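You operate a simulated robot arm through the tools that you are given. There is no shell and no other tool. Be economical: measure what you need, move in short steps, check, and stop when the job is done.

Carry out the task below with a simulated robot arm. There is one attempt and no reset: what you move stays moved.

Task
Put the orange basket marked "E21" from the top of table 3 on the top of stack c and the orange basket labelled "E62" on the level 2 of the blue trolley. Put the green filter in the black basket. Shut the upper door of the water cabinet. Fetch the lot card and set it on the table edge by tray 2. Put the pink cup in the bottom of the sink. Take the folded white cloth and put it in the low box on the top of table 1. Stack the carton labelled "disc" from the top of table 1 on top of the carton that says "cube". Lift the beige stencil open. Do these in any order. Set down upright: lot card, pink cup.

Only the result counts: the job must be done as asked and must still hold three seconds after the hand-in. Knocking over, shifting, dropping, spilling or breaking anything else fails it. Flat cloth is picked up by pressing the open fingertips on it (5 to 10 N) and closing them slowly along it; thin cloth reads only 2 to 8 mm in the jaws.

Robot
A 7-joint arm with a two-finger parallel gripper on a trunk, on a base that drives. Base frame: it is fixed to the floor where the robot stands at the start and does not move with it; the origin is under the middle of the robot, x ahead of it, y to its left, z up; the surface under the hand at the start is at about z = 760. Readings come in mm, degrees, newtons and seconds.
Its first joint turns from -149.0 to 149.0 degrees. Places, roughly: beige stencil [-4700, 1000, 900]; black basket (21x15x8 cm) [-3400, -4500, 200]; bottom of the sink [-4000, 4700, 700]; carton [-5000, 3250, 750]; folded white cloth (11x8x3 cm) [-4600, 1300, 800]; green filter [-5000, -2750, 1000]; level 2 of the blue trolley [200, 1000, 500]; lot card [-4500, -1750, 750]; low box [-5250, -1750, 750]; orange basket [1000, 0, 750]; pink cup (8x8x9 cm) [-5200, -600, 800]; table edge by tray 2 (66x15 cm) [-4560, 880, 760]; top of stack c [-1600, 2200, 1200]; upper door of the water cabinet [-5200, -2500, 1600]. Payload 3.5 kg.
Tool frame: the origin (TCP) lies between the finger pads and is the grasp point; the fingertips stand 23 mm ahead of it; z points along the fingers, y is the line along which they close. Largest opening 94 mm; finger width 38, thickness 10; the body of the gripper, 54 by 96 mm, starts 39 mm behind the TCP.
Orientation is that of the tool frame in the base frame, as a unit quaternion [w, x, y, z]. With the fingers straight down and closing along the base's y, the tool's x points along the base's -x, its y along +y and its z along -z.

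Tools
- The arm moves only by the tool drive_tool. Its argument "plan" is a list of rows, each a list of 3 entries, a list of its own where there are three numbers: the shift along the tool's x, y, z in mm, then the turn, a rotation vector about the tool's x, y, z in degrees, then the closure, from 0 (fully open) to 1 (shut). In form: [[[dx, dy, dz], [rx, ry, rz], gripper], ...]. A call has 1 to 20 rows; each row shifts and turns the commanded pose from where the row before left it, along the tool's axes as they then stand. A row lasts 0.2 s, in which the tool goes at most 50 mm and 8.6 degrees; a call with a longer step from one row to the next is refused whole, and so is a gripper value outside its range. A pose out of reach is approached as far as the arm can. The call stops where the force on the tool passes 40 N (or 10 N more than at its start, if that is more) or the arm is blocked; 0.2 s more then pass. Each finger travels about 153 mm/s and halts on what it meets, pressing with about 29 N; the grip force reading is that of the motor and also rises with nothing between the fingers. The clock runs only during rows and for 0.2 s after the last one: add rows that do not move to give the fingers time. The reply holds the time, the measured pose of the TCP, the force on the tool along the base axes, the opening and the grip force, in the units named above and with some noise, with the torque about the TCP (base axes, N m) and any sound that the robot's microphone picked up.
- Cameras (640 x 400 px; columns grow to the right, rows downward): "scene" is now at [-252.7, 233.7, 1253.7]; the picture's right is [0.48, -0.87, 0.00], its down [-0.55, -0.30, -0.78] and it looks along [0.68, 0.38, -0.63] (base axes); focal length 214 px, centre (320, 200). "wrist" rides on the gripper at [86, 16, -75] in the tool frame; the picture's right is [-0.18, 0.98, 0.00], its down [-0.58, -0.11, -0.81] and it looks along [-0.79, -0.15, 0.59] (tool axes); focal length 243 px, centre (320, 200). There is no depth. A picture from a camera that has moved, and an enlarged one, comes with that camera's place and axes in the base frame and with its lens. The place of the scene camera against the robot may be out by one fixed shift of up to 12 mm in any direction.
- snapshot(camera): a new picture of that camera. The clock stands still meanwhile.
- drive_base(legs): drives the robot by 1 to 6 legs, each [ahead, left, turn to the left] in mm, mm and degrees, along the robot's own axes; the way and the turn of a leg run together, so that a leg with both is an arc; at most 1500 mm and 180 degrees a leg. The arm and the cameras ride along, it lands a little off, and it stops where it bumps. It gives what a move gives.
- aim_head(pan, tilt): turns the head with the scene camera to pan (to the left, within 143 degrees either way) and tilt (down, from -29 to 69), counted from straight ahead of the robot. It gives what a move gives.
- close_up(camera, box): a new picture of the part [left, top, right, bottom] of that camera's present view, enlarged. The clock stands still meanwhile.
- finish_job(): hands the job in; it is judged then, once.

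Go step by step. Nothing tells you exact positions but the pictures and the camera data: compare them with the known pose of the tool, close in by small moves and look again before you grip or let go. The budget is 483 turns and 216 pictures, counting those below and the enlarged ones. Unless the task says otherwise, let go and move clear before handing in, and close with one line.

The tools are called by a JSON object that holds its "op" and its "data". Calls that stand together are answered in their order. drive_tool: Moves the arm, as the interface text tells. Its arguments: {"type":"object","properties":{"plan":{"type":"array","items":{"type":"array"}}},"required":["plan"]} The other tools are called the same way: drive_base (legs) drives the base; aim_head (pan, tilt) turns the head that bears the scene camera; snapshot (camera) takes a picture; close_up (camera, box) takes an enlarged picture of a part of a camera's view; finish_job () hands the job in.

At the start:

```text
t: 0.0
ee_pos: [791.9, -14.0, 1033.8]
orientation: [0.0, 0.0, 1.0, 0.0]
force: [-0.4, 0.7, -0.2]
moment: [-0.01, 0.02, 0.02]
finger_gap: 93.8
gripper_force: 0.1
robot x, y, heading: [-3.6, -2.5, 0.1]
head pan, tilt: [29.0, 38.7]
```

scene: 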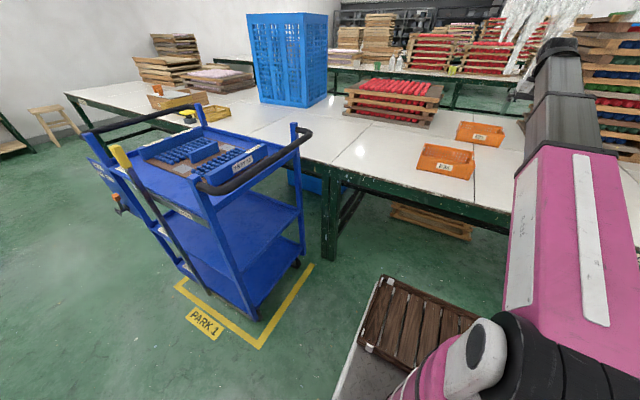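
wrist: 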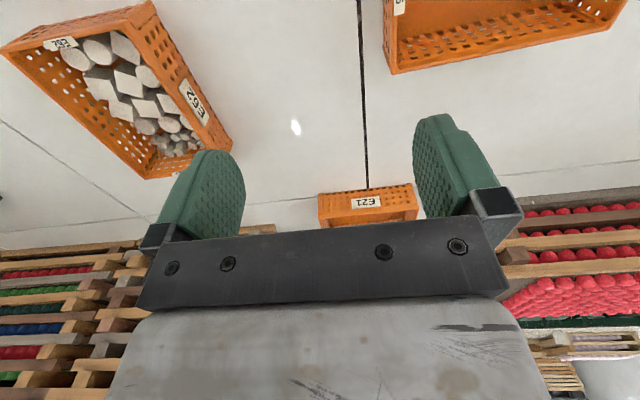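

I see several orange baskets on the table ahead and the blue trolley to the left. I'll look closer at the labels first.

{"op": "aim_head", "data": {"pan": 0, "tilt": 35}}

{"op": "snapshot", "data": {"camera": "scene"}}

{"op": "close_up", "data": {"camera": "wrist", "box": [0, 0, 640, 240]}}

```text
t: 0.9
ee_pos: [792.2, -13.8, 1033.8]
orientation: [0.0, 0.0, 1.0, 0.0]
force: [-0.1, 0.0, -0.2]
moment: [0.0, -0.01, 0.0]
finger_gap: 94.1
gripper_force: 0.1
robot x, y, heading: [-2.0, 0.7, -0.0]
head pan, tilt: [0.0, 35.0]
```

```text
213 pictures are left
camera scene: at [-239.8, 192.1, 1259.3], right [0.0, -1.0, 0.0], down [-0.57, 0.0, -0.82], along [0.82, 0.0, -0.57], focal length 214 px, centre (320, 200)
```

scene: 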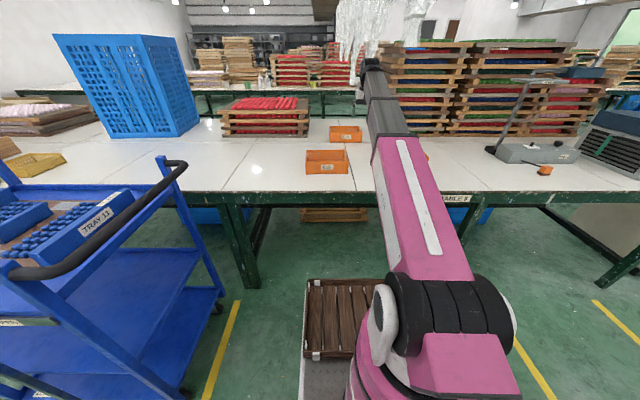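

```text
1.00 times, centred on (320, 120) of wrist (not enlarged: the box is as wide or as high as the picture)
camera zoom: at [706.3, 2.2, 1107.6], right [0.18, 0.98, 0.0], down [0.58, -0.11, 0.81], along [0.79, -0.15, -0.59], focal length 243 px, centre (320, 280)
```

zoom: 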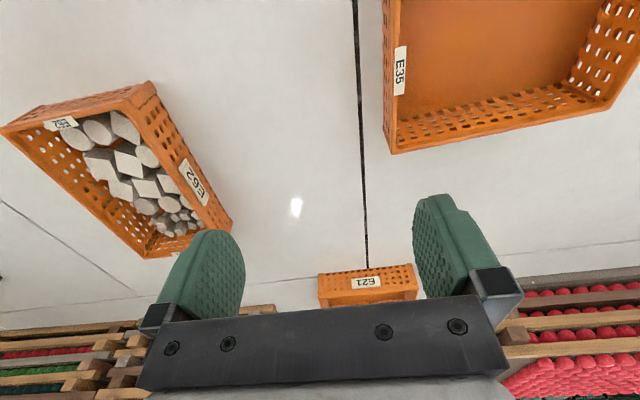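

The three baskets ahead are E62 (full, to the right), E35 and E21 (far). I move the hand to the right and back to get a good view of E62.

{"op": "drive_tool", "data": {"plan": [[[30, -40, -20], [0, 0, 0], 0], [[30, -40, -20], [0, 0, 0], 0], [[30, -40, -20], [0, 0, 0], 0], [[30, -40, 0], [0, 0, 0], 0], [[30, -40, 0], [0, 0, 0], 0]]}}

{"op": "snapshot", "data": {"camera": "wrist"}}

{"op": "snapshot", "data": {"camera": "scene"}}

```text
refused: row 1 steps farther than a row can; nothing moved
```

```text
211 pictures are left
camera wrist: at [706.3, 2.2, 1107.6], right [0.18, 0.98, 0.0], down [0.58, -0.11, 0.81], along [0.79, -0.15, -0.59], focal length 243 px, centre (320, 200)
```

wrist: 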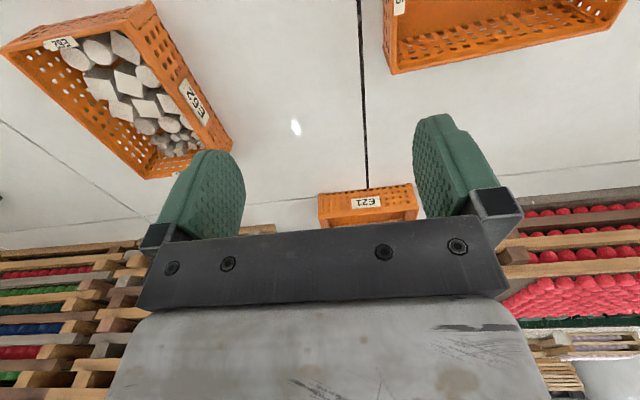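

```text
210 pictures are left
camera scene: at [-239.8, 192.1, 1259.3], right [0.0, -1.0, 0.0], down [-0.57, 0.0, -0.82], along [0.82, 0.0, -0.57], focal length 214 px, centre (320, 200)
```

scene: 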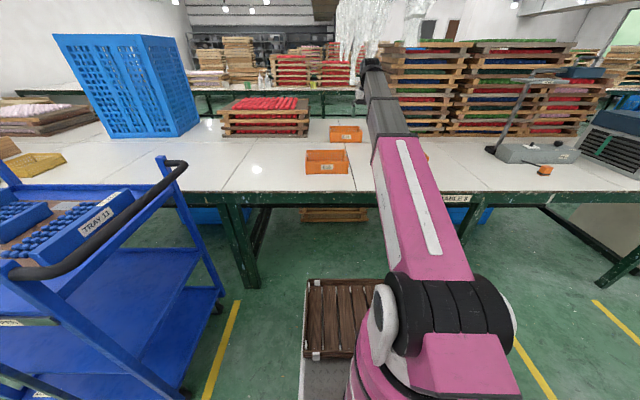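

Row too long; I repeat with shorter steps.

{"op": "drive_tool", "data": {"plan": [[[25, -40, -10], [0, 0, 0], 0], [[25, -40, -10], [0, 0, 0], 0], [[25, -40, -10], [0, 0, 0], 0], [[25, -40, 0], [0, 0, 0], 0], [[25, -40, 0], [0, 0, 0], 0], [[25, -40, 0], [0, 0, 0], 0]]}}

```text
t: 1.6
ee_pos: [744.1, -97.7, 1053.2]
orientation: [0.005, 0.005, 1.0, 0.0]
force: [1.1, -3.9, -5.3]
moment: [0.21, -0.38, 0.34]
finger_gap: 94.0
gripper_force: 0.2
robot x, y, heading: [0.9, 1.0, 0.1]
head pan, tilt: [0.0, 35.0]
stopped in row 3: the force on the tool passed its limit at 57 N (the readings are from after the stop); the commanded pose is now the measured one
```

The tool reported a jolt of 57 N in free air; let me look.

{"op": "snapshot", "data": {"camera": "wrist"}}

{"op": "snapshot", "data": {"camera": "scene"}}

```text
209 pictures are left
camera wrist: at [656.3, -79.8, 1127.1], right [0.19, 0.98, 0.0], down [0.57, -0.11, 0.81], along [0.8, -0.16, -0.58], focal length 243 px, centre (320, 200)
```

wrist: 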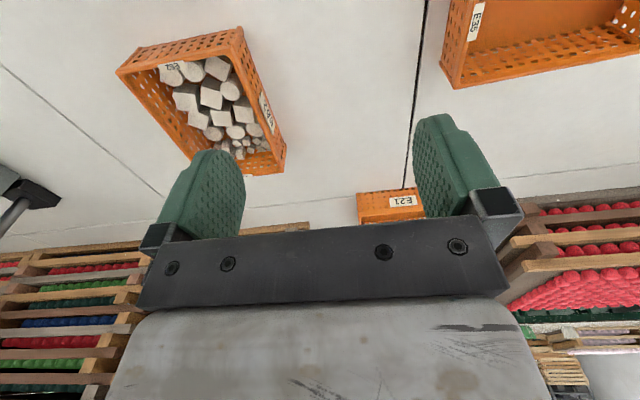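

```text
208 pictures are left
camera scene: at [-239.8, 191.9, 1259.4], right [0.0, -1.0, 0.0], down [-0.57, 0.0, -0.82], along [0.82, 0.0, -0.57], focal length 214 px, centre (320, 200)
```

scene: 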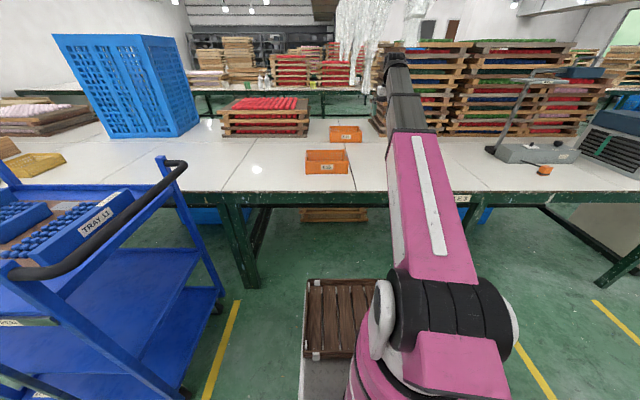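

Free air – just acceleration; I'll move more gently. A zoom on E62.

{"op": "close_up", "data": {"camera": "wrist", "box": [100, 10, 340, 160]}}

```text
2.67 times, centred on (220, 85) of wrist
camera zoom: at [656.3, -79.8, 1127.1], right [0.19, 0.98, 0.0], down [0.57, -0.11, 0.81], along [0.8, -0.16, -0.58], focal length 647 px, centre (587, 507)
```

zoom: 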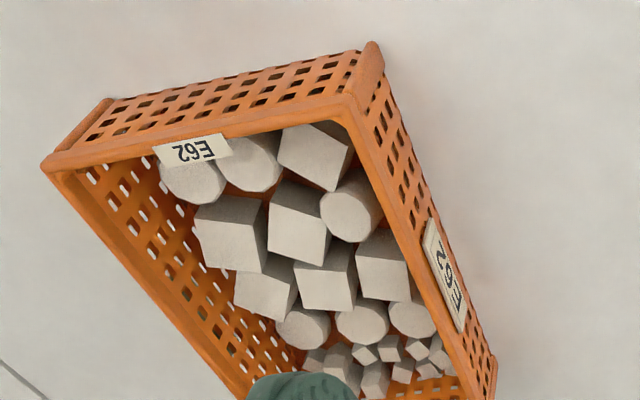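

E62 stands axis-aligned at about x 760–968, y −354…−207, rim z≈830, with room inside its right (−y) long wall. Now I look at the trolley to plan where it will go.

{"op": "aim_head", "data": {"pan": 55, "tilt": 40}}

{"op": "snapshot", "data": {"camera": "scene"}}

```text
t: 2.9
ee_pos: [742.6, -97.4, 1054.3]
orientation: [0.006, 0.004, 1.0, -0.001]
force: [3.2, -1.8, -8.3]
moment: [-0.14, -0.51, 0.06]
finger_gap: 94.0
gripper_force: 0.0
robot x, y, heading: [-0.2, -0.5, 0.0]
head pan, tilt: [55.0, 40.0]
```

```text
206 pictures are left
camera scene: at [-279.1, 261.6, 1251.8], right [0.82, -0.57, 0.0], down [-0.37, -0.53, -0.77], along [0.44, 0.63, -0.64], focal length 214 px, centre (320, 200)
```

scene: 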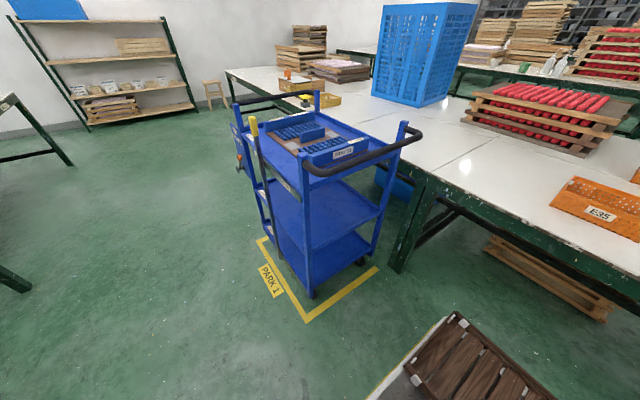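

{"op": "close_up", "data": {"camera": "scene", "box": [220, 80, 440, 330]}}

```text
1.60 times, centred on (330, 205) of scene
camera zoom: at [-279.1, 261.6, 1251.8], right [0.82, -0.57, 0.0], down [-0.37, -0.53, -0.77], along [0.44, 0.63, -0.64], focal length 343 px, centre (304, 192)
```

zoom: 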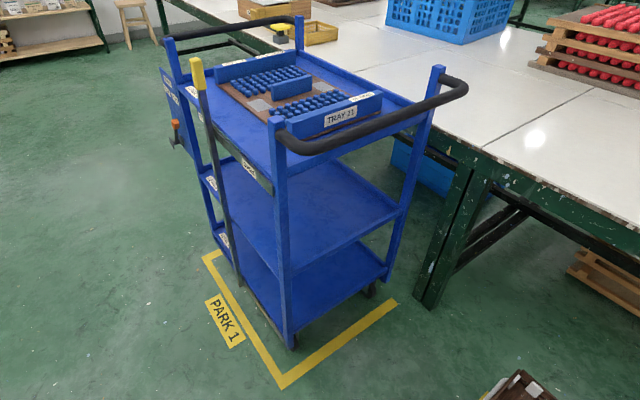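

Trolley front face (toward −y) is at about y=760, x 20…495, shelf 2 lip z≈525 with 285 mm clearance. I'll grip E62's −y long wall with a 40° tilted hand, so first strafe right so the wall lies straight ahead.

{"op": "drive_base", "data": {"legs": [[0, -330, 0]]}}

{"op": "aim_head", "data": {"pan": 0, "tilt": 35}}

{"op": "drive_tool", "data": {"plan": [[[15, 0, 0], [0, -5, 0], 0], [[30, 10, 0], [0, -8, 0], 0], [[30, 20, 0], [0, -8, 0], 0], [[30, 20, 0], [0, -8, 0], 0], [[20, 15, 0], [0, -6, 0], 0], [[10, 10, 0], [0, -5, 0], 0]]}}

{"op": "snapshot", "data": {"camera": "wrist"}}

```text
t: 5.0
ee_pos: [743.0, -422.2, 1054.5]
orientation: [0.006, 0.004, 1.0, 0.0]
force: [3.4, -0.4, -9.0]
moment: [-0.24, -0.59, -0.09]
finger_gap: 93.7
gripper_force: 0.0
robot x, y, heading: [-0.8, -326.2, 0.1]
head pan, tilt: [55.0, 40.0]
```

```text
t: 6.2
ee_pos: [741.9, -420.4, 1053.5]
orientation: [0.005, 0.004, 1.0, -0.001]
force: [3.4, -1.5, -7.9]
moment: [-0.18, -0.41, -0.03]
finger_gap: 93.8
gripper_force: 0.1
robot x, y, heading: [3.9, -325.3, 0.1]
head pan, tilt: [0.0, 35.0]
```

```text
t: 7.6
ee_pos: [616.4, -347.1, 1015.9]
orientation: [0.348, 0.004, 0.938, -0.002]
force: [-0.5, 0.2, -0.8]
moment: [0.02, -0.02, 0.01]
finger_gap: 93.9
gripper_force: 0.1
robot x, y, heading: [0.1, -324.3, -0.0]
head pan, tilt: [0.0, 35.0]
```

```text
204 pictures are left
camera wrist: at [502.8, -328.6, 1015.9], right [0.15, 0.98, 0.12], down [-0.09, -0.11, 0.99], along [0.99, -0.16, 0.07], focal length 243 px, centre (320, 200)
```

wrist: 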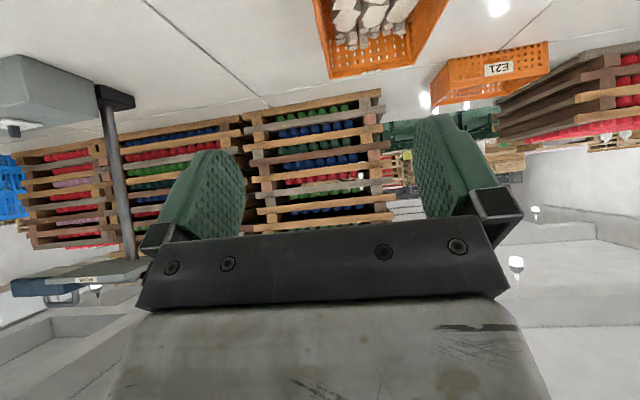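

Tilt works. Now go to a pre-pose above the −y wall, fingers partly closed, and check with the wrist camera.

{"op": "drive_tool", "data": {"plan": [[[-5, 0, 12], [0, 0, 0], 0.3], [[-10, -1, 24], [0, 0, 0], 0.68], [[-13, -1, 30], [0, 0, 0], 0.68], [[-13, -1, 30], [0, 0, 0], 0.68], [[-13, -1, 30], [0, 0, 0], 0.68], [[-13, -1, 30], [0, 0, 0], 0.68], [[-13, -1, 30], [0, 0, 0], 0.68], [[-10, 0, 24], [0, 0, 0], 0.68], [[-5, 0, 12], [0, 0, 0], 0.68]]}}

{"op": "snapshot", "data": {"camera": "wrist"}}

{"op": "snapshot", "data": {"camera": "scene"}}

```text
t: 9.6
ee_pos: [831.8, -351.8, 909.9]
orientation: [0.347, 0.005, 0.938, -0.003]
force: [-0.3, -0.4, -0.7]
moment: [0.0, -0.01, 0.0]
finger_gap: 30.1
gripper_force: 0.1
robot x, y, heading: [-0.0, -321.8, 0.2]
head pan, tilt: [0.0, 35.0]
```

```text
203 pictures are left
camera wrist: at [717.9, -334.6, 910.4], right [0.15, 0.98, 0.12], down [-0.08, -0.11, 0.99], along [0.99, -0.16, 0.07], focal length 243 px, centre (320, 200)
```

wrist: 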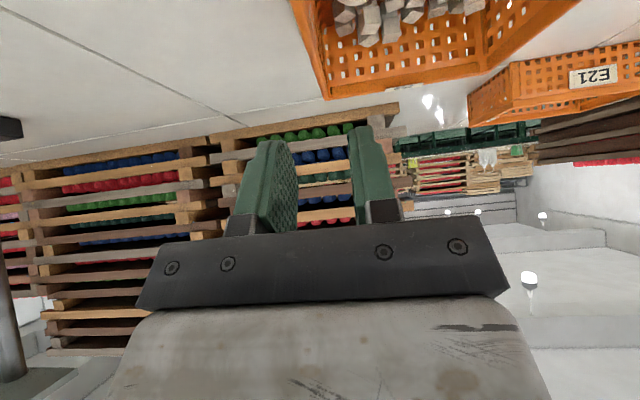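

```text
202 pictures are left
camera scene: at [-239.8, -132.2, 1259.3], right [0.0, -1.0, 0.0], down [-0.57, 0.0, -0.82], along [0.82, 0.0, -0.57], focal length 214 px, centre (320, 200)
```

scene: 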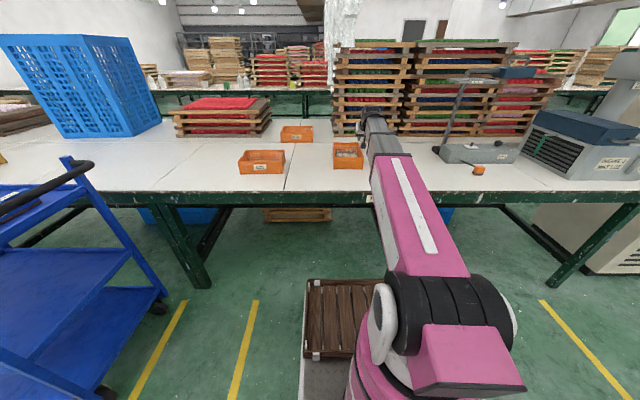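

Wall centre estimated at y≈−351; narrow the fingers to ~24 mm and descend straight down to z≈827.

{"op": "drive_tool", "data": {"plan": [[[-12, 1, 10.5], [0, 0, 0], 0.745], [[9, 0, 10.5], [0, 0, 0], 0.745], [[9, 0, 10.5], [0, 0, 0], 0.745], [[9, 0, 10.5], [0, 0, 0], 0.745], [[9, 0, 10.5], [0, 0, 0], 0.745], [[6, 0, 7], [0, 0, 0], 0.745], [[6, 0, 7], [0, 0, 0], 0.745], [[5, 0, 5.8], [0, 0, 0], 0.745]]}}

{"op": "snapshot", "data": {"camera": "wrist"}}

```text
t: 11.4
ee_pos: [848.8, -354.1, 828.9]
orientation: [0.346, 0.004, 0.938, -0.002]
force: [0.8, 0.3, -0.2]
moment: [0.03, -0.01, 0.0]
finger_gap: 24.1
gripper_force: 0.0
robot x, y, heading: [-2.8, -323.5, -0.0]
head pan, tilt: [0.0, 35.0]
```

```text
201 pictures are left
camera wrist: at [735.0, -335.3, 828.5], right [0.15, 0.98, 0.12], down [-0.08, -0.11, 0.99], along [0.99, -0.16, 0.07], focal length 243 px, centre (320, 200)
```

wrist: 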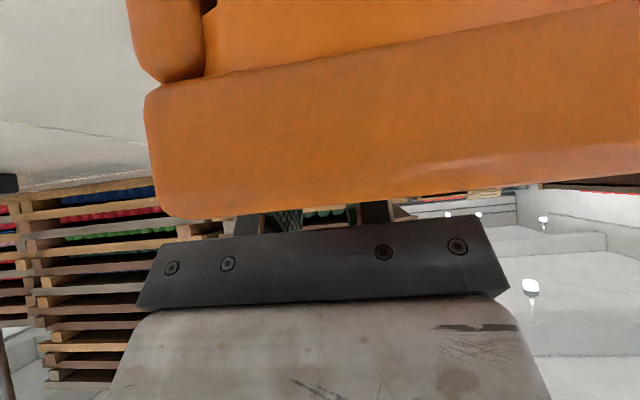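

The fingers straddle the rim. Lower 3 mm more and close.

{"op": "drive_tool", "data": {"plan": [[[2, 1, 2.3], [0, 0, 0], 0.745], [[0, 0, 0], [0, 0, 0], 0.82], [[0, 0, 0], [0, 0, 0], 0.9], [[0, 0, 0], [0, 0, 0], 1], [[0, 0, 0], [0, 0, 0], 1], [[0, 0, 0], [0, 0, 0], 1]]}}

```text
t: 12.8
ee_pos: [848.8, -351.6, 825.1]
orientation: [0.348, 0.005, 0.938, -0.002]
force: [1.0, 0.2, -0.2]
moment: [0.04, -0.3, -0.18]
finger_gap: 3.8
gripper_force: 29.2
robot x, y, heading: [-2.0, -321.1, -0.1]
head pan, tilt: [0.0, 35.0]
```

Gripped (3.8 mm). Lift 20 mm gently and check weight.

{"op": "drive_tool", "data": {"plan": [[[-2, 0, -2.3], [0, 0, 0], 1], [[-3.3, 0, -3.8], [0, 0, 0], 1], [[-3.9, 0, -4.5], [0, 0, 0], 1], [[-3.9, 0, -4.5], [0, 0, 0], 1], [[0, 0, 0], [0, 0, 0], 1]]}}

{"op": "snapshot", "data": {"camera": "scene"}}

```text
t: 14.0
ee_pos: [848.2, -352.5, 845.1]
orientation: [0.347, 0.004, 0.938, -0.002]
force: [-0.6, 0.3, -2.3]
moment: [-0.28, 0.04, 0.01]
finger_gap: 4.0
gripper_force: 28.4
robot x, y, heading: [-1.0, -323.3, 0.0]
head pan, tilt: [0.0, 35.0]
```

```text
200 pictures are left
camera scene: at [-239.7, -132.2, 1259.4], right [0.0, -1.0, 0.0], down [-0.57, 0.0, -0.82], along [0.82, 0.0, -0.57], focal length 214 px, centre (320, 200)
```

scene: 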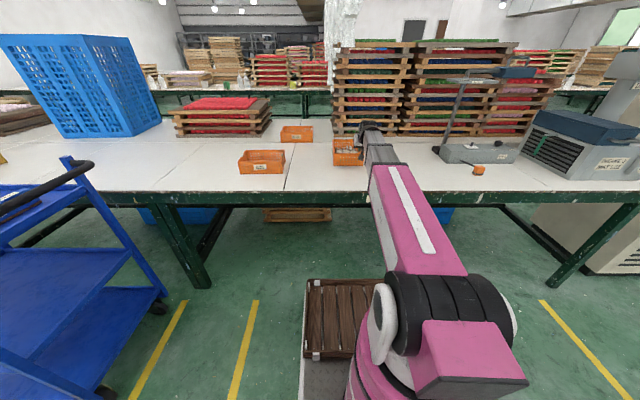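

Light (~2–3 N) and level. Raise to z≈960 and back away from the table.

{"op": "drive_tool", "data": {"plan": [[[-6, 0, -7], [0, 0, 0], 1], [[-12, 0, -14], [0, 0, 0], 1], [[-13, 0, -15], [0, 0, 0], 1], [[-13, 0, -15], [0, 0, 0], 1], [[-13, 0, -15], [0, 0, 0], 1], [[-10, 0, -11.5], [0, 0, 0], 1], [[-5, 0, -6], [0, 0, 0], 1]]}}

{"op": "drive_base", "data": {"legs": [[-650, 0, 0]]}}

{"op": "snapshot", "data": {"camera": "scene"}}

```text
t: 15.6
ee_pos: [848.8, -350.9, 955.2]
orientation: [0.346, 0.004, 0.938, -0.003]
force: [0.0, 0.0, -4.2]
moment: [-0.26, 0.04, 0.02]
finger_gap: 3.6
gripper_force: 29.4
robot x, y, heading: [-0.6, -323.4, 0.2]
head pan, tilt: [0.0, 35.0]
```

```text
t: 19.2
ee_pos: [200.8, -350.9, 955.0]
orientation: [0.347, 0.005, 0.938, -0.002]
force: [0.0, 1.0, -3.2]
moment: [-0.23, 0.05, 0.0]
finger_gap: 4.0
gripper_force: 29.2
robot x, y, heading: [-646.4, -323.3, -0.1]
head pan, tilt: [0.0, 35.0]
```

```text
199 pictures are left
camera scene: at [-887.6, -132.4, 1259.4], right [0.0, -1.0, 0.0], down [-0.57, 0.0, -0.82], along [0.82, 0.0, -0.57], focal length 214 px, centre (320, 200)
```

scene: 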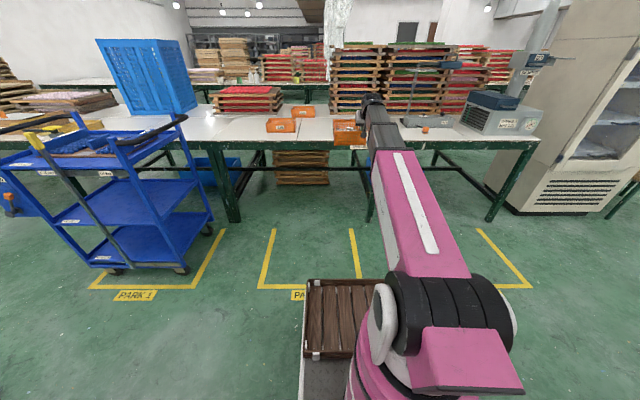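

Turn left 90°, then line up in front of the trolley at x≈230, staying clear of its handle.

{"op": "drive_base", "data": {"legs": [[0, 0, 90], [-200, 0, 0], [0, -870, 0]]}}

{"op": "snapshot", "data": {"camera": "scene"}}

```text
t: 28.8
ee_pos: [269.2, 286.8, 955.4]
orientation: [0.252, -0.647, 0.679, 0.239]
force: [-1.0, -0.3, -2.8]
moment: [-0.06, -0.27, 0.01]
finger_gap: 3.8
gripper_force: 29.2
robot x, y, heading: [206.2, -557.1, 87.7]
head pan, tilt: [0.0, 35.0]
```

```text
198 pictures are left
camera scene: at [12.6, -790.7, 1259.4], right [1.0, -0.04, 0.0], down [-0.02, -0.57, -0.82], along [0.03, 0.82, -0.57], focal length 214 px, centre (320, 200)
```

scene: 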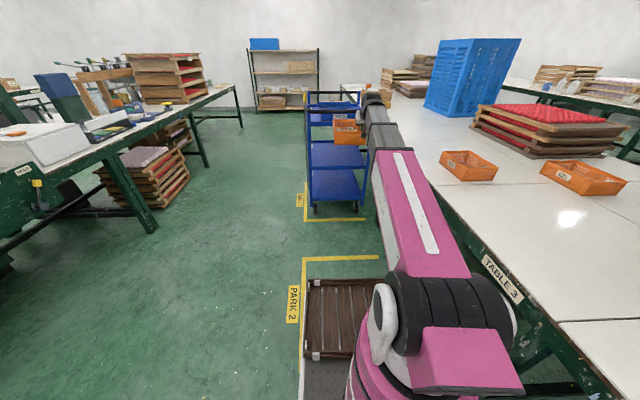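

Correct the heading, then lower the hand to z≈635.

{"op": "drive_base", "data": {"legs": [[0, 0, 2.3]]}}

{"op": "drive_tool", "data": {"plan": [[[8, 0, 9], [0, 0, 0], 1], [[15, 0, 17.5], [0, 0, 0], 1], [[20, 0, 23], [0, 0, 0], 1], [[22, 0, 25.5], [0, 0, 0], 1], [[22, 0, 25.5], [0, 0, 0], 1], [[22, 0, 25.5], [0, 0, 0], 1], [[22, 0, 25.5], [0, 0, 0], 1], [[22, 0, 25.5], [0, 0, 0], 1], [[20, 0, 23], [0, 0, 0], 1], [[20, 0, 23], [0, 0, 0], 1], [[12, 0, 14], [0, 0, 0], 1], [[6, 0, 7], [0, 0, 0], 1]]}}

{"op": "aim_head", "data": {"pan": 0, "tilt": 25}}

{"op": "close_up", "data": {"camera": "scene", "box": [260, 100, 460, 225]}}

```text
t: 29.5
ee_pos: [235.7, 289.9, 954.0]
orientation: [0.246, -0.661, 0.666, 0.244]
force: [-0.1, -0.6, -3.6]
moment: [-0.04, -0.27, 0.0]
finger_gap: 3.9
gripper_force: 28.8
robot x, y, heading: [213.3, -558.3, 90.2]
head pan, tilt: [0.0, 35.0]
```

```text
t: 32.1
ee_pos: [235.6, 289.4, 632.4]
orientation: [0.247, -0.661, 0.666, 0.244]
force: [0.2, 0.6, -3.4]
moment: [-0.06, -0.25, 0.0]
finger_gap: 3.8
gripper_force: 28.8
robot x, y, heading: [206.9, -560.4, 89.9]
head pan, tilt: [0.0, 35.0]
```

```text
t: 32.9
ee_pos: [234.1, 289.3, 633.4]
orientation: [0.247, -0.661, 0.666, 0.244]
force: [0.2, 0.0, -3.2]
moment: [-0.04, -0.28, 0.04]
finger_gap: 3.9
gripper_force: 28.6
robot x, y, heading: [208.1, -552.9, 90.2]
head pan, tilt: [0.0, 25.0]
```

```text
3.20 times, centred on (360, 162) of scene
camera zoom: at [22.1, -794.4, 1275.1], right [1.0, 0.0, 0.0], down [0.0, -0.42, -0.91], along [0.0, 0.91, -0.42], focal length 686 px, centre (192, 320)
```

zoom: 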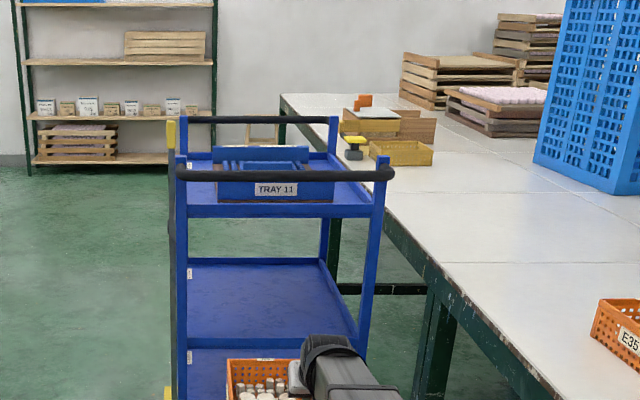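

Shelf 2: lip top ≈513, floor ≈488, top-shelf underside ≈822. The wrist's highest point is ~180 mm above the TCP, so I lower to z≈603 and drive forward in stages.

{"op": "drive_tool", "data": {"plan": [[[6, 0, 7], [0, 0, 0], 1], [[8, 0, 9], [0, 0, 0], 1], [[6, 0, 7], [0, 0, 0], 1]]}}

{"op": "drive_base", "data": {"legs": [[320, 0, 0]]}}

{"op": "close_up", "data": {"camera": "scene", "box": [260, 100, 460, 225]}}

{"op": "snapshot", "data": {"camera": "wrist"}}

```text
t: 33.7
ee_pos: [235.2, 288.5, 602.2]
orientation: [0.247, -0.661, 0.666, 0.244]
force: [-0.1, 0.4, -2.9]
moment: [-0.07, -0.29, 0.01]
finger_gap: 4.1
gripper_force: 28.9
robot x, y, heading: [210.0, -557.4, 90.0]
head pan, tilt: [0.0, 25.0]
```

```text
t: 35.8
ee_pos: [237.5, 610.6, 603.4]
orientation: [0.246, -0.66, 0.666, 0.244]
force: [0.0, -0.2, -3.5]
moment: [-0.03, -0.27, 0.05]
finger_gap: 4.1
gripper_force: 29.2
robot x, y, heading: [207.7, -237.9, 90.0]
head pan, tilt: [0.0, 25.0]
```

```text
3.20 times, centred on (360, 162) of scene
camera zoom: at [21.5, -472.8, 1275.1], right [1.0, 0.0, 0.0], down [0.0, -0.42, -0.91], along [0.0, 0.91, -0.42], focal length 686 px, centre (192, 320)
```

zoom: 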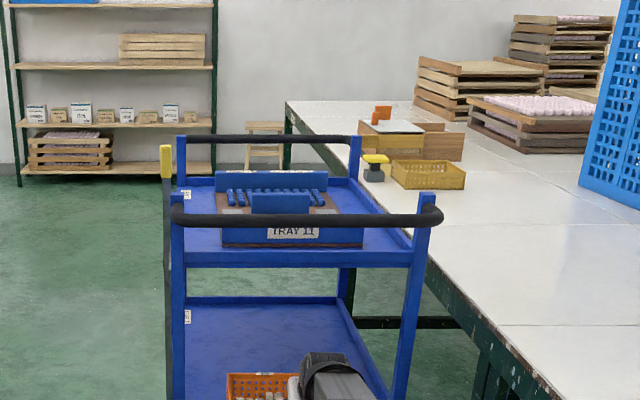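

```text
195 pictures are left
camera wrist: at [220.1, 496.3, 602.7], right [-0.98, 0.15, 0.12], down [0.11, -0.08, 0.99], along [0.16, 0.99, 0.07], focal length 243 px, centre (320, 200)
```

wrist: 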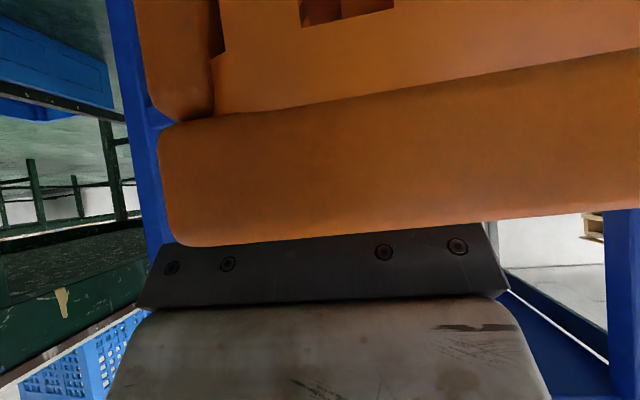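

Geometry confirmed (front plane y≈760, clearance above the wrist ≈44 mm, basket bottom 25 mm above lip). Drive in the rest.

{"op": "drive_base", "data": {"legs": [[130, 0, 0]]}}

{"op": "drive_base", "data": {"legs": [[135, 0, 0]]}}

{"op": "close_up", "data": {"camera": "scene", "box": [240, 120, 500, 280]}}

{"op": "snapshot", "data": {"camera": "wrist"}}

```text
t: 37.1
ee_pos: [236.6, 740.8, 602.6]
orientation: [0.246, -0.66, 0.667, 0.243]
force: [-0.1, -0.4, -3.8]
moment: [-0.03, -0.24, -0.01]
finger_gap: 3.6
gripper_force: 29.2
robot x, y, heading: [206.4, -107.7, 90.2]
head pan, tilt: [0.0, 25.0]
```

```text
t: 38.4
ee_pos: [237.1, 873.2, 603.0]
orientation: [0.246, -0.661, 0.666, 0.243]
force: [0.1, -0.9, -3.2]
moment: [-0.04, -0.24, 0.04]
finger_gap: 3.8
gripper_force: 29.0
robot x, y, heading: [210.6, 26.5, 90.3]
head pan, tilt: [0.0, 25.0]
```

```text
2.46 times, centred on (370, 200) of scene
camera zoom: at [21.5, -208.5, 1275.1], right [1.0, 0.0, 0.0], down [0.0, -0.42, -0.91], along [0.0, 0.91, -0.42], focal length 528 px, centre (197, 200)
```

zoom: 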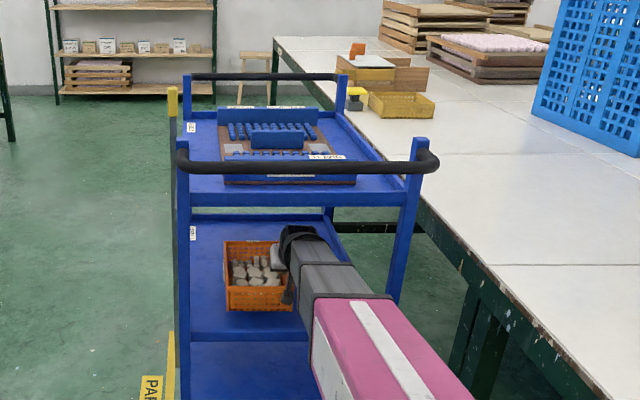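

```text
193 pictures are left
camera wrist: at [220.7, 760.4, 602.6], right [-0.98, 0.15, 0.12], down [0.11, -0.08, 0.99], along [0.16, 0.99, 0.07], focal length 243 px, centre (320, 200)
```

wrist: 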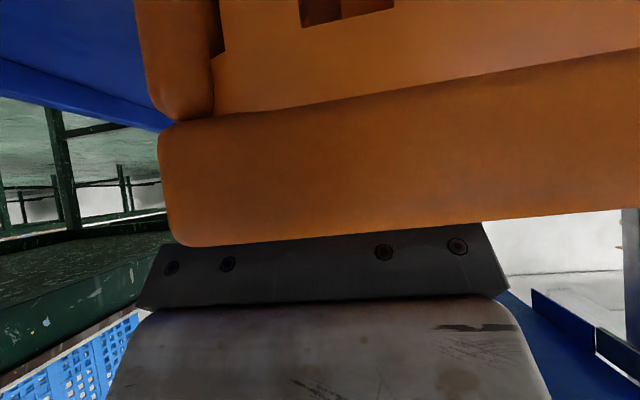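

Basket is inside, near end at y≈785. Move 12 mm forward and lower slowly until contact.

{"op": "drive_tool", "data": {"plan": [[[-9, 0, 7.8], [0, 0, 0], 1], [[6, 0, 7], [0, 0, 0], 1], [[6.5, 0, 7.6], [0, 0, 0], 1], [[6.5, 0, 7.6], [0, 0, 0], 1], [[4, 0, 4.6], [0, 0, 0], 1], [[2, 0, 2.3], [0, 0, 0], 1]]}}

```text
t: 39.8
ee_pos: [238.2, 886.3, 565.2]
orientation: [0.248, -0.659, 0.667, 0.244]
force: [2.1, 0.3, 9.3]
moment: [-0.91, 0.16, -0.14]
finger_gap: 3.9
gripper_force: 29.0
robot x, y, heading: [211.7, 26.4, 90.0]
head pan, tilt: [0.0, 25.0]
```

Contact at z≈565, apparently at the near end. Check the view.

{"op": "close_up", "data": {"camera": "scene", "box": [290, 200, 410, 275]}}

```text
5.33 times, centred on (350, 238) of scene
camera zoom: at [21.6, -208.8, 1275.1], right [1.0, 0.0, 0.0], down [0.0, -0.42, -0.91], along [0.0, 0.91, -0.42], focal length 1144 px, centre (160, 0)
```

zoom: 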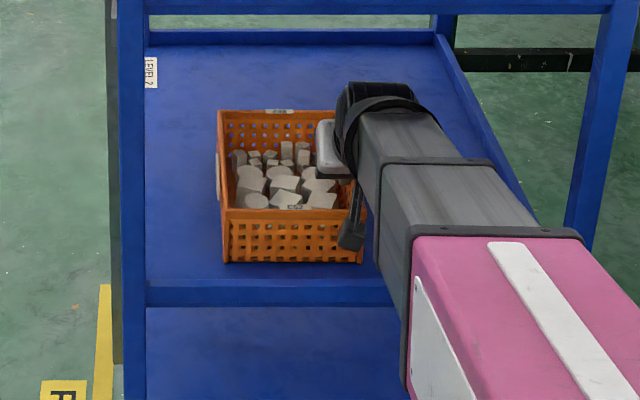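

It rests on level 2, behind the lip. Relax the press slightly, open to 24 mm, and withdraw upward along the tool axis.

{"op": "drive_tool", "data": {"plan": [[[-1, 0, -1.2], [0, 0, 0], 1], [[0, 0, 0], [0, 0, 0], 0.92], [[0, 0, 0], [0, 0, 0], 0.85], [[0, 0, 0], [0, 0, 0], 0.77], [[0, 0, 0], [0, 0, 0], 0.77]]}}

{"op": "drive_tool", "data": {"plan": [[[-2, 0, -4], [0, 0, 0], 0.77], [[-4, 0, -8], [0, 0, 0], 0.77], [[-6, 0, -10], [0, 0, 0], 0.77], [[-6, 0, -10], [0, 0, 0], 0.77], [[-6, 0, -10], [0, 0, 0], 0.77]]}}

```text
t: 41.0
ee_pos: [237.9, 884.5, 566.1]
orientation: [0.247, -0.66, 0.667, 0.243]
force: [0.6, -0.1, -0.4]
moment: [0.0, 0.01, 0.03]
finger_gap: 21.3
gripper_force: 0.0
robot x, y, heading: [207.1, 24.9, 90.0]
head pan, tilt: [0.0, 25.0]
```

```text
t: 42.2
ee_pos: [236.0, 876.6, 613.6]
orientation: [0.247, -0.66, 0.666, 0.244]
force: [-0.7, 0.2, 0.2]
moment: [0.0, 0.05, 0.02]
finger_gap: 21.8
gripper_force: 0.1
robot x, y, heading: [211.3, 31.9, 90.1]
head pan, tilt: [0.0, 25.0]
```

Fingers clear the rim; back the base out.

{"op": "drive_base", "data": {"legs": [[-550, 0, 0]]}}

{"op": "close_up", "data": {"camera": "scene", "box": [260, 100, 460, 225]}}

```text
t: 45.4
ee_pos: [240.9, 324.0, 613.3]
orientation: [0.247, -0.657, 0.67, 0.241]
force: [0.5, -0.2, 0.6]
moment: [0.01, 0.0, 0.02]
finger_gap: 21.8
gripper_force: 0.2
robot x, y, heading: [206.9, -522.3, 89.4]
head pan, tilt: [0.0, 25.0]
```

```text
3.20 times, centred on (360, 162) of scene
camera zoom: at [16.6, -758.6, 1275.1], right [1.0, -0.01, 0.0], down [0.0, -0.42, -0.91], along [0.01, 0.91, -0.42], focal length 686 px, centre (192, 320)
```

zoom: 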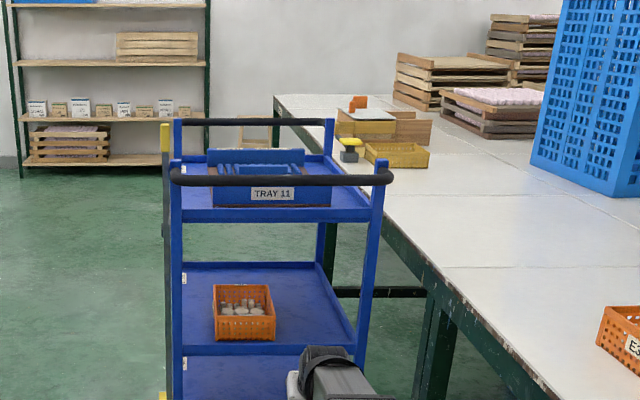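

E62 sits properly on level 2. Next E21: raise and straighten the hand, then drive around to the table.

{"op": "drive_tool", "data": {"plan": [[[-8, 0, -9], [0, 0, 0], 0.5], [[-18, 0, -21], [0, 0, 0], 0.3], [[-24, 0, -28], [0, 0, 0], 0], [[-26, 0, -30], [0, 0, 0], 0], [[-26, 0, -30], [0, 0, 0], 0], [[-26, 0, -30], [0, 0, 0], 0], [[-26, 0, -30], [0, 0, 0], 0], [[-26, 0, -30], [0, 0, 0], 0], [[-26, 0, -30], [0, 0, 0], 0], [[-24, 0, -28], [0, 0, 0], 0], [[-15, 0, -18], [0, 0, 0], 0], [[0, 0, 0], [0, 5, 0], 0], [[0, 0, 0], [0, 8, 0], 0], [[0, 0, 0], [0, 8, 0], 0], [[0, 0, 0], [0, 8, 0], 0], [[0, 0, 0], [0, 7, 0], 0], [[0, 0, 0], [0, 4.6, 0], 0]]}}

{"op": "drive_base", "data": {"legs": [[0, 500, 0], [0, 0, -89.4], [0, 500, 0]]}}

```text
t: 49.0
ee_pos: [240.6, 326.2, 988.1]
orientation: [0.0, -0.7, 0.714, -0.003]
force: [0.3, 0.2, -0.1]
moment: [0.0, -0.02, 0.01]
finger_gap: 94.0
gripper_force: 0.1
robot x, y, heading: [210.0, -526.7, 89.0]
head pan, tilt: [0.0, 25.0]
```

```text
t: 58.3
ee_pos: [568.0, -55.3, 987.3]
orientation: [-0.001, 0.017, 1.0, -0.001]
force: [-0.5, -0.3, -0.4]
moment: [-0.03, 0.01, 0.0]
finger_gap: 94.1
gripper_force: 0.0
robot x, y, heading: [-280.9, -7.4, -1.5]
head pan, tilt: [0.0, 25.0]
```

Drive forward toward the table and take a wrist picture of E21.

{"op": "drive_base", "data": {"legs": [[0, 0, 1.5], [480, 30, 0]]}}

{"op": "snapshot", "data": {"camera": "wrist"}}

{"op": "aim_head", "data": {"pan": 0, "tilt": 40}}

{"op": "snapshot", "data": {"camera": "scene"}}

```text
t: 61.6
ee_pos: [1058.0, -4.4, 987.2]
orientation: [-0.001, 0.004, 1.0, -0.001]
force: [-0.1, 0.5, -0.3]
moment: [0.02, 0.01, -0.01]
finger_gap: 93.9
gripper_force: 0.1
robot x, y, heading: [206.2, 23.4, -0.0]
head pan, tilt: [0.0, 25.0]
```

```text
190 pictures are left
camera wrist: at [971.6, 14.1, 1062.2], right [0.19, 0.98, 0.0], down [0.58, -0.11, 0.81], along [0.79, -0.16, -0.59], focal length 243 px, centre (320, 200)
```

wrist: 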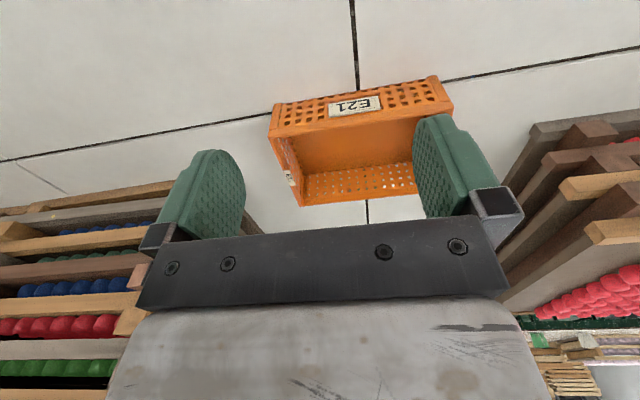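

```text
t: 62.4
ee_pos: [1059.0, -2.9, 988.0]
orientation: [-0.001, 0.005, 1.0, -0.001]
force: [-0.3, 0.4, 0.0]
moment: [0.01, -0.01, 0.01]
finger_gap: 94.0
gripper_force: 0.1
robot x, y, heading: [206.9, 21.0, -0.1]
head pan, tilt: [0.0, 40.0]
```

```text
189 pictures are left
camera scene: at [-36.8, 214.1, 1251.9], right [0.0, -1.0, 0.0], down [-0.64, 0.0, -0.77], along [0.77, 0.0, -0.64], focal length 214 px, centre (320, 200)
```

scene: 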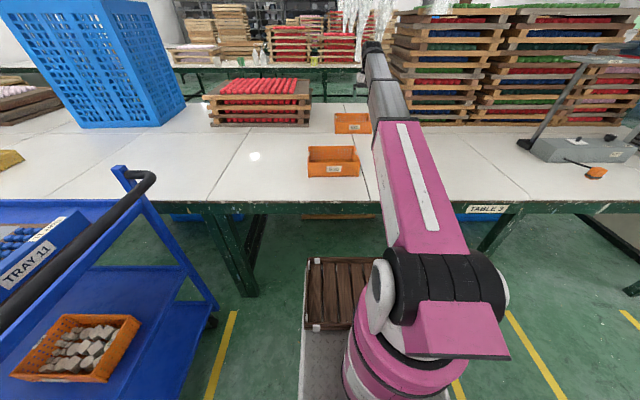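

E21 is empty: near long wall outer face x≈1147, y −85…123, rim z≈830. Move the base 45 mm nearer and yaw the hand 90° so it closes along x.

{"op": "drive_base", "data": {"legs": [[45, 0, 0]]}}

{"op": "drive_tool", "data": {"plan": [[[0, 0, 0], [0, 0, 4], 0], [[0, 0, 0], [0, 0, 7], 0], [[0, 0, 0], [0, 0, 8], 0], [[0, 0, 0], [0, 0, 8], 0], [[0, 0, 0], [0, 0, 8], 0], [[0, 0, 0], [0, 0, 8], 0], [[0, 0, 0], [0, 0, 8], 0.3], [[0, 0, 0], [0, 0, 8], 0.6], [[0, 0, 0], [0, 0, 8], 0.7], [[0, 0, 0], [0, 0, 8], 0.7], [[0, 0, 0], [0, 0, 8], 0.7], [[0, 0, 0], [0, 0, 7], 0.7]]}}

{"op": "snapshot", "data": {"camera": "wrist"}}

```text
t: 63.2
ee_pos: [1100.5, -5.1, 986.5]
orientation: [-0.001, 0.005, 1.0, -0.002]
force: [-0.6, -0.2, 0.4]
moment: [-0.03, -0.01, 0.02]
finger_gap: 94.0
gripper_force: 0.0
robot x, y, heading: [248.4, 24.4, -0.2]
head pan, tilt: [0.0, 40.0]
```

```text
t: 65.8
ee_pos: [1101.5, -4.3, 987.3]
orientation: [0.0, 0.711, 0.703, -0.002]
force: [-0.2, -0.3, -0.2]
moment: [0.01, 0.0, 0.02]
finger_gap: 28.0
gripper_force: 0.0
robot x, y, heading: [250.7, 22.7, 0.0]
head pan, tilt: [0.0, 40.0]
```

```text
188 pictures are left
camera wrist: at [1119.0, 82.6, 1062.0], right [0.98, -0.2, 0.0], down [-0.11, -0.58, 0.81], along [-0.16, -0.79, -0.59], focal length 243 px, centre (320, 200)
```

wrist: 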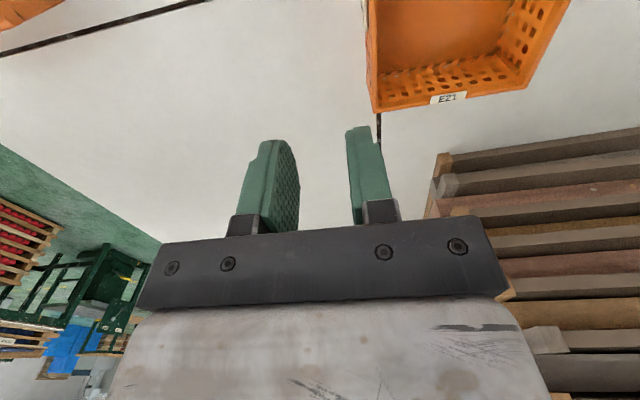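

Move over the wall (x 1150, y 19) and down to z≈870, then look.

{"op": "drive_tool", "data": {"plan": [[[5, 10, 0], [0, 0, 0], 0.7], [[9, 20, 20], [0, 0, 0], 0.7], [[9, 18, 25], [0, 0, 0], 0.7], [[0, 1, 25], [0, 0, 0], 0.7], [[0, 0, 25], [0, 0, 0], 0.7], [[0, 0, 15], [0, 0, 0], 0.7], [[0, 0, 7], [0, 0, 0], 0.7]]}}

{"op": "snapshot", "data": {"camera": "wrist"}}

```text
t: 67.5
ee_pos: [1151.2, 19.0, 870.5]
orientation: [0.0, 0.711, 0.703, -0.002]
force: [0.6, -0.3, 0.2]
moment: [0.01, 0.04, -0.03]
finger_gap: 28.5
gripper_force: 0.0
robot x, y, heading: [248.2, 22.2, -0.2]
head pan, tilt: [0.0, 40.0]
```

```text
187 pictures are left
camera wrist: at [1167.0, 105.4, 945.6], right [0.98, -0.19, 0.0], down [-0.11, -0.58, 0.81], along [-0.16, -0.79, -0.59], focal length 243 px, centre (320, 200)
```

wrist: 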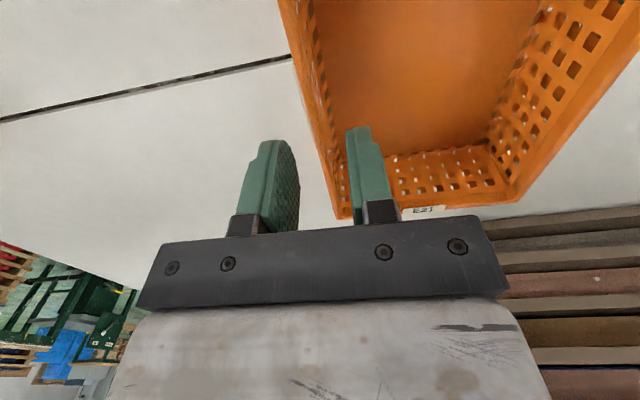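

Aligned with the wall. Descend and grip.

{"op": "drive_tool", "data": {"plan": [[[0, -0.5, 12], [0, 0, 0], 0.72], [[0, 0, 15], [0, 0, 0], 0.72], [[0, 0, 12], [0, 0, 0], 0.72], [[0, 0, 6], [0, 0, 0], 0.72], [[0, 0, 0], [0, 0, 0], 0.8], [[0, 0, 0], [0, 0, 0], 0.9], [[0, 0, 0], [0, 0, 0], 1], [[0, 0, 0], [0, 0, 0], 1], [[0, 0, 0], [0, 0, 0], 1]]}}

{"op": "drive_tool", "data": {"plan": [[[0, 0, -4], [0, 0, 0], 1], [[0, 0, -10], [0, 0, 0], 1], [[0, 0, -20], [0, 0, 0], 1], [[0, 0, -25], [0, 0, 0], 1], [[0, 0, -30], [0, 0, 0], 1], [[0, 0, -30], [0, 0, 0], 1], [[0, 0, -20], [0, 0, 0], 1], [[0, 0, -10], [0, 0, 0], 1]]}}

```text
t: 69.5
ee_pos: [1148.7, 18.0, 825.9]
orientation: [0.0, 0.711, 0.703, 0.0]
force: [0.3, -0.4, 0.0]
moment: [0.03, -0.02, 0.05]
finger_gap: 3.6
gripper_force: 28.8
robot x, y, heading: [246.9, 22.0, -0.1]
head pan, tilt: [0.0, 40.0]
```

```text
t: 71.2
ee_pos: [1150.2, 18.2, 975.1]
orientation: [0.0, 0.711, 0.703, -0.002]
force: [-0.3, 0.3, -1.3]
moment: [0.0, 0.11, 0.02]
finger_gap: 3.7
gripper_force: 29.1
robot x, y, heading: [249.9, 25.8, 0.1]
head pan, tilt: [0.0, 40.0]
```

E21 held. Back off the table and look toward stack c.

{"op": "drive_base", "data": {"legs": [[-850, 0, 0]]}}

{"op": "aim_head", "data": {"pan": 115, "tilt": 18}}

{"op": "snapshot", "data": {"camera": "scene"}}

```text
t: 75.8
ee_pos: [293.4, 23.1, 976.2]
orientation: [0.0, 0.708, 0.706, -0.001]
force: [-0.4, -0.4, -2.0]
moment: [-0.03, 0.08, -0.01]
finger_gap: 3.6
gripper_force: 29.1
robot x, y, heading: [-608.9, 20.0, 0.8]
head pan, tilt: [0.0, 40.0]
```

```text
t: 77.7
ee_pos: [293.9, 21.7, 976.3]
orientation: [0.001, 0.708, 0.706, -0.001]
force: [-0.1, -0.3, -1.0]
moment: [-0.01, 0.07, -0.02]
finger_gap: 3.8
gripper_force: 29.4
robot x, y, heading: [-609.2, 19.9, 0.5]
head pan, tilt: [115.0, 18.0]
```

```text
186 pictures are left
camera scene: at [-976.0, 293.8, 1286.5], right [0.9, 0.43, 0.0], down [0.13, -0.28, -0.95], along [-0.41, 0.86, -0.31], focal length 214 px, centre (320, 200)
```

scene: 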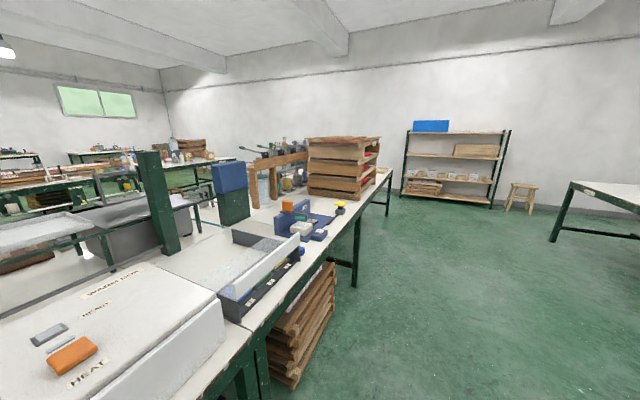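

{"op": "close_up", "data": {"camera": "scene", "box": [250, 110, 410, 210]}}

```text
4.00 times, centred on (330, 160) of scene
camera zoom: at [-976.0, 293.8, 1286.5], right [0.9, 0.43, 0.0], down [0.13, -0.28, -0.95], along [-0.41, 0.86, -0.31], focal length 858 px, centre (280, 360)
```

zoom: 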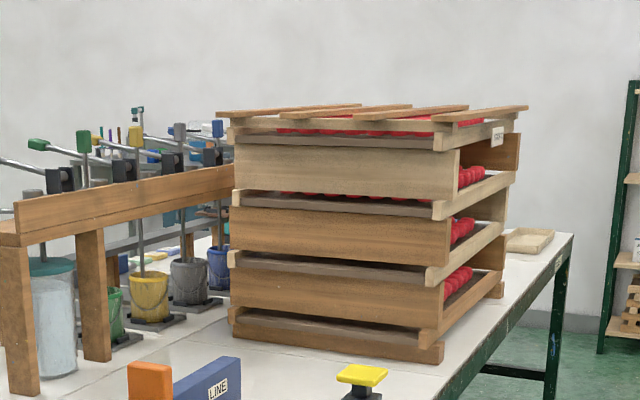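

Stack c: top slats z≈1224, run along y; stack spans x −1842…−1395, y 1875…2490. I'll place the basket with its long side across the slats, from the aisle facing west. Raise the hand, pull in, and yaw back.

{"op": "drive_tool", "data": {"plan": [[[0, -4, -12], [0, 0, 0], 1], [[0, -9, -25], [0, 0, 0], 1], [[0, -13, -36], [0, 0, 0], 1], [[0, -14, -38], [0, 0, 0], 1], [[0, -14, -38], [0, 0, 0], 1], [[0, -14, -38], [0, 0, 0], 1], [[0, -14, -38], [0, 0, 0], 1], [[0, -14, -38], [0, 0, 0], 1], [[0, -14, -38], [0, 0, 0], 1], [[0, -12, -30], [0, 0, 0], 1], [[0, -8, -20], [0, 0, 0], 1]]}}

{"op": "drive_tool", "data": {"plan": [[[0, 0, 0], [0, 0, -4], 1], [[0, 0, 0], [0, 0, -7], 1], [[0, 0, 0], [0, 0, -8], 1], [[0, 0, 0], [0, 0, -8], 1], [[0, 0, 0], [0, 0, -8], 1], [[0, 0, 0], [0, 0, -8], 1], [[0, 0, 0], [0, 0, -8], 1], [[0, 0, 0], [0, 0, -8], 1], [[0, 0, 0], [0, 0, -8], 1], [[0, 0, 0], [0, 0, -8], 1], [[0, 0, 0], [0, 0, -8], 1], [[0, 0, 0], [0, 0, -6.5], 1]]}}

{"op": "drive_base", "data": {"legs": [[0, 0, 89.5], [1120, 0, 0], [1120, 0, 0]]}}

```text
t: 80.1
ee_pos: [206.8, 23.8, 1237.1]
orientation: [0.028, 0.708, 0.706, 0.028]
force: [-0.8, 0.4, -1.2]
moment: [-0.01, 0.06, 0.0]
finger_gap: 3.9
gripper_force: 28.8
out of reach, approached as far as the arm can: row 7, 8, 9, 10, 11
robot x, y, heading: [-608.0, 15.3, 0.2]
head pan, tilt: [115.0, 18.0]
```

```text
t: 82.4
ee_pos: [217.5, 23.8, 1223.8]
orientation: [0.031, 0.146, 0.989, 0.006]
force: [5.2, 19.6, -5.6]
moment: [-1.91, 0.14, -2.09]
finger_gap: 3.6
gripper_force: 28.5
out of reach, approached as far as the arm can: row 1, 2
robot x, y, heading: [-605.3, 24.2, 0.4]
head pan, tilt: [115.0, 18.0]
stopped in row 11: the force on the tool passed its limit at 95 N (the readings are from after the stop); the commanded pose is now the measured one
```

```text
t: 97.4
ee_pos: [-580.8, 3112.9, 1223.5]
orientation: [0.017, -0.588, 0.808, 0.026]
force: [-29.4, 6.9, -12.7]
moment: [0.5, -3.07, -3.13]
finger_gap: 3.5
gripper_force: 28.9
robot x, y, heading: [-591.1, 2289.6, 89.2]
head pan, tilt: [115.0, 18.0]
```

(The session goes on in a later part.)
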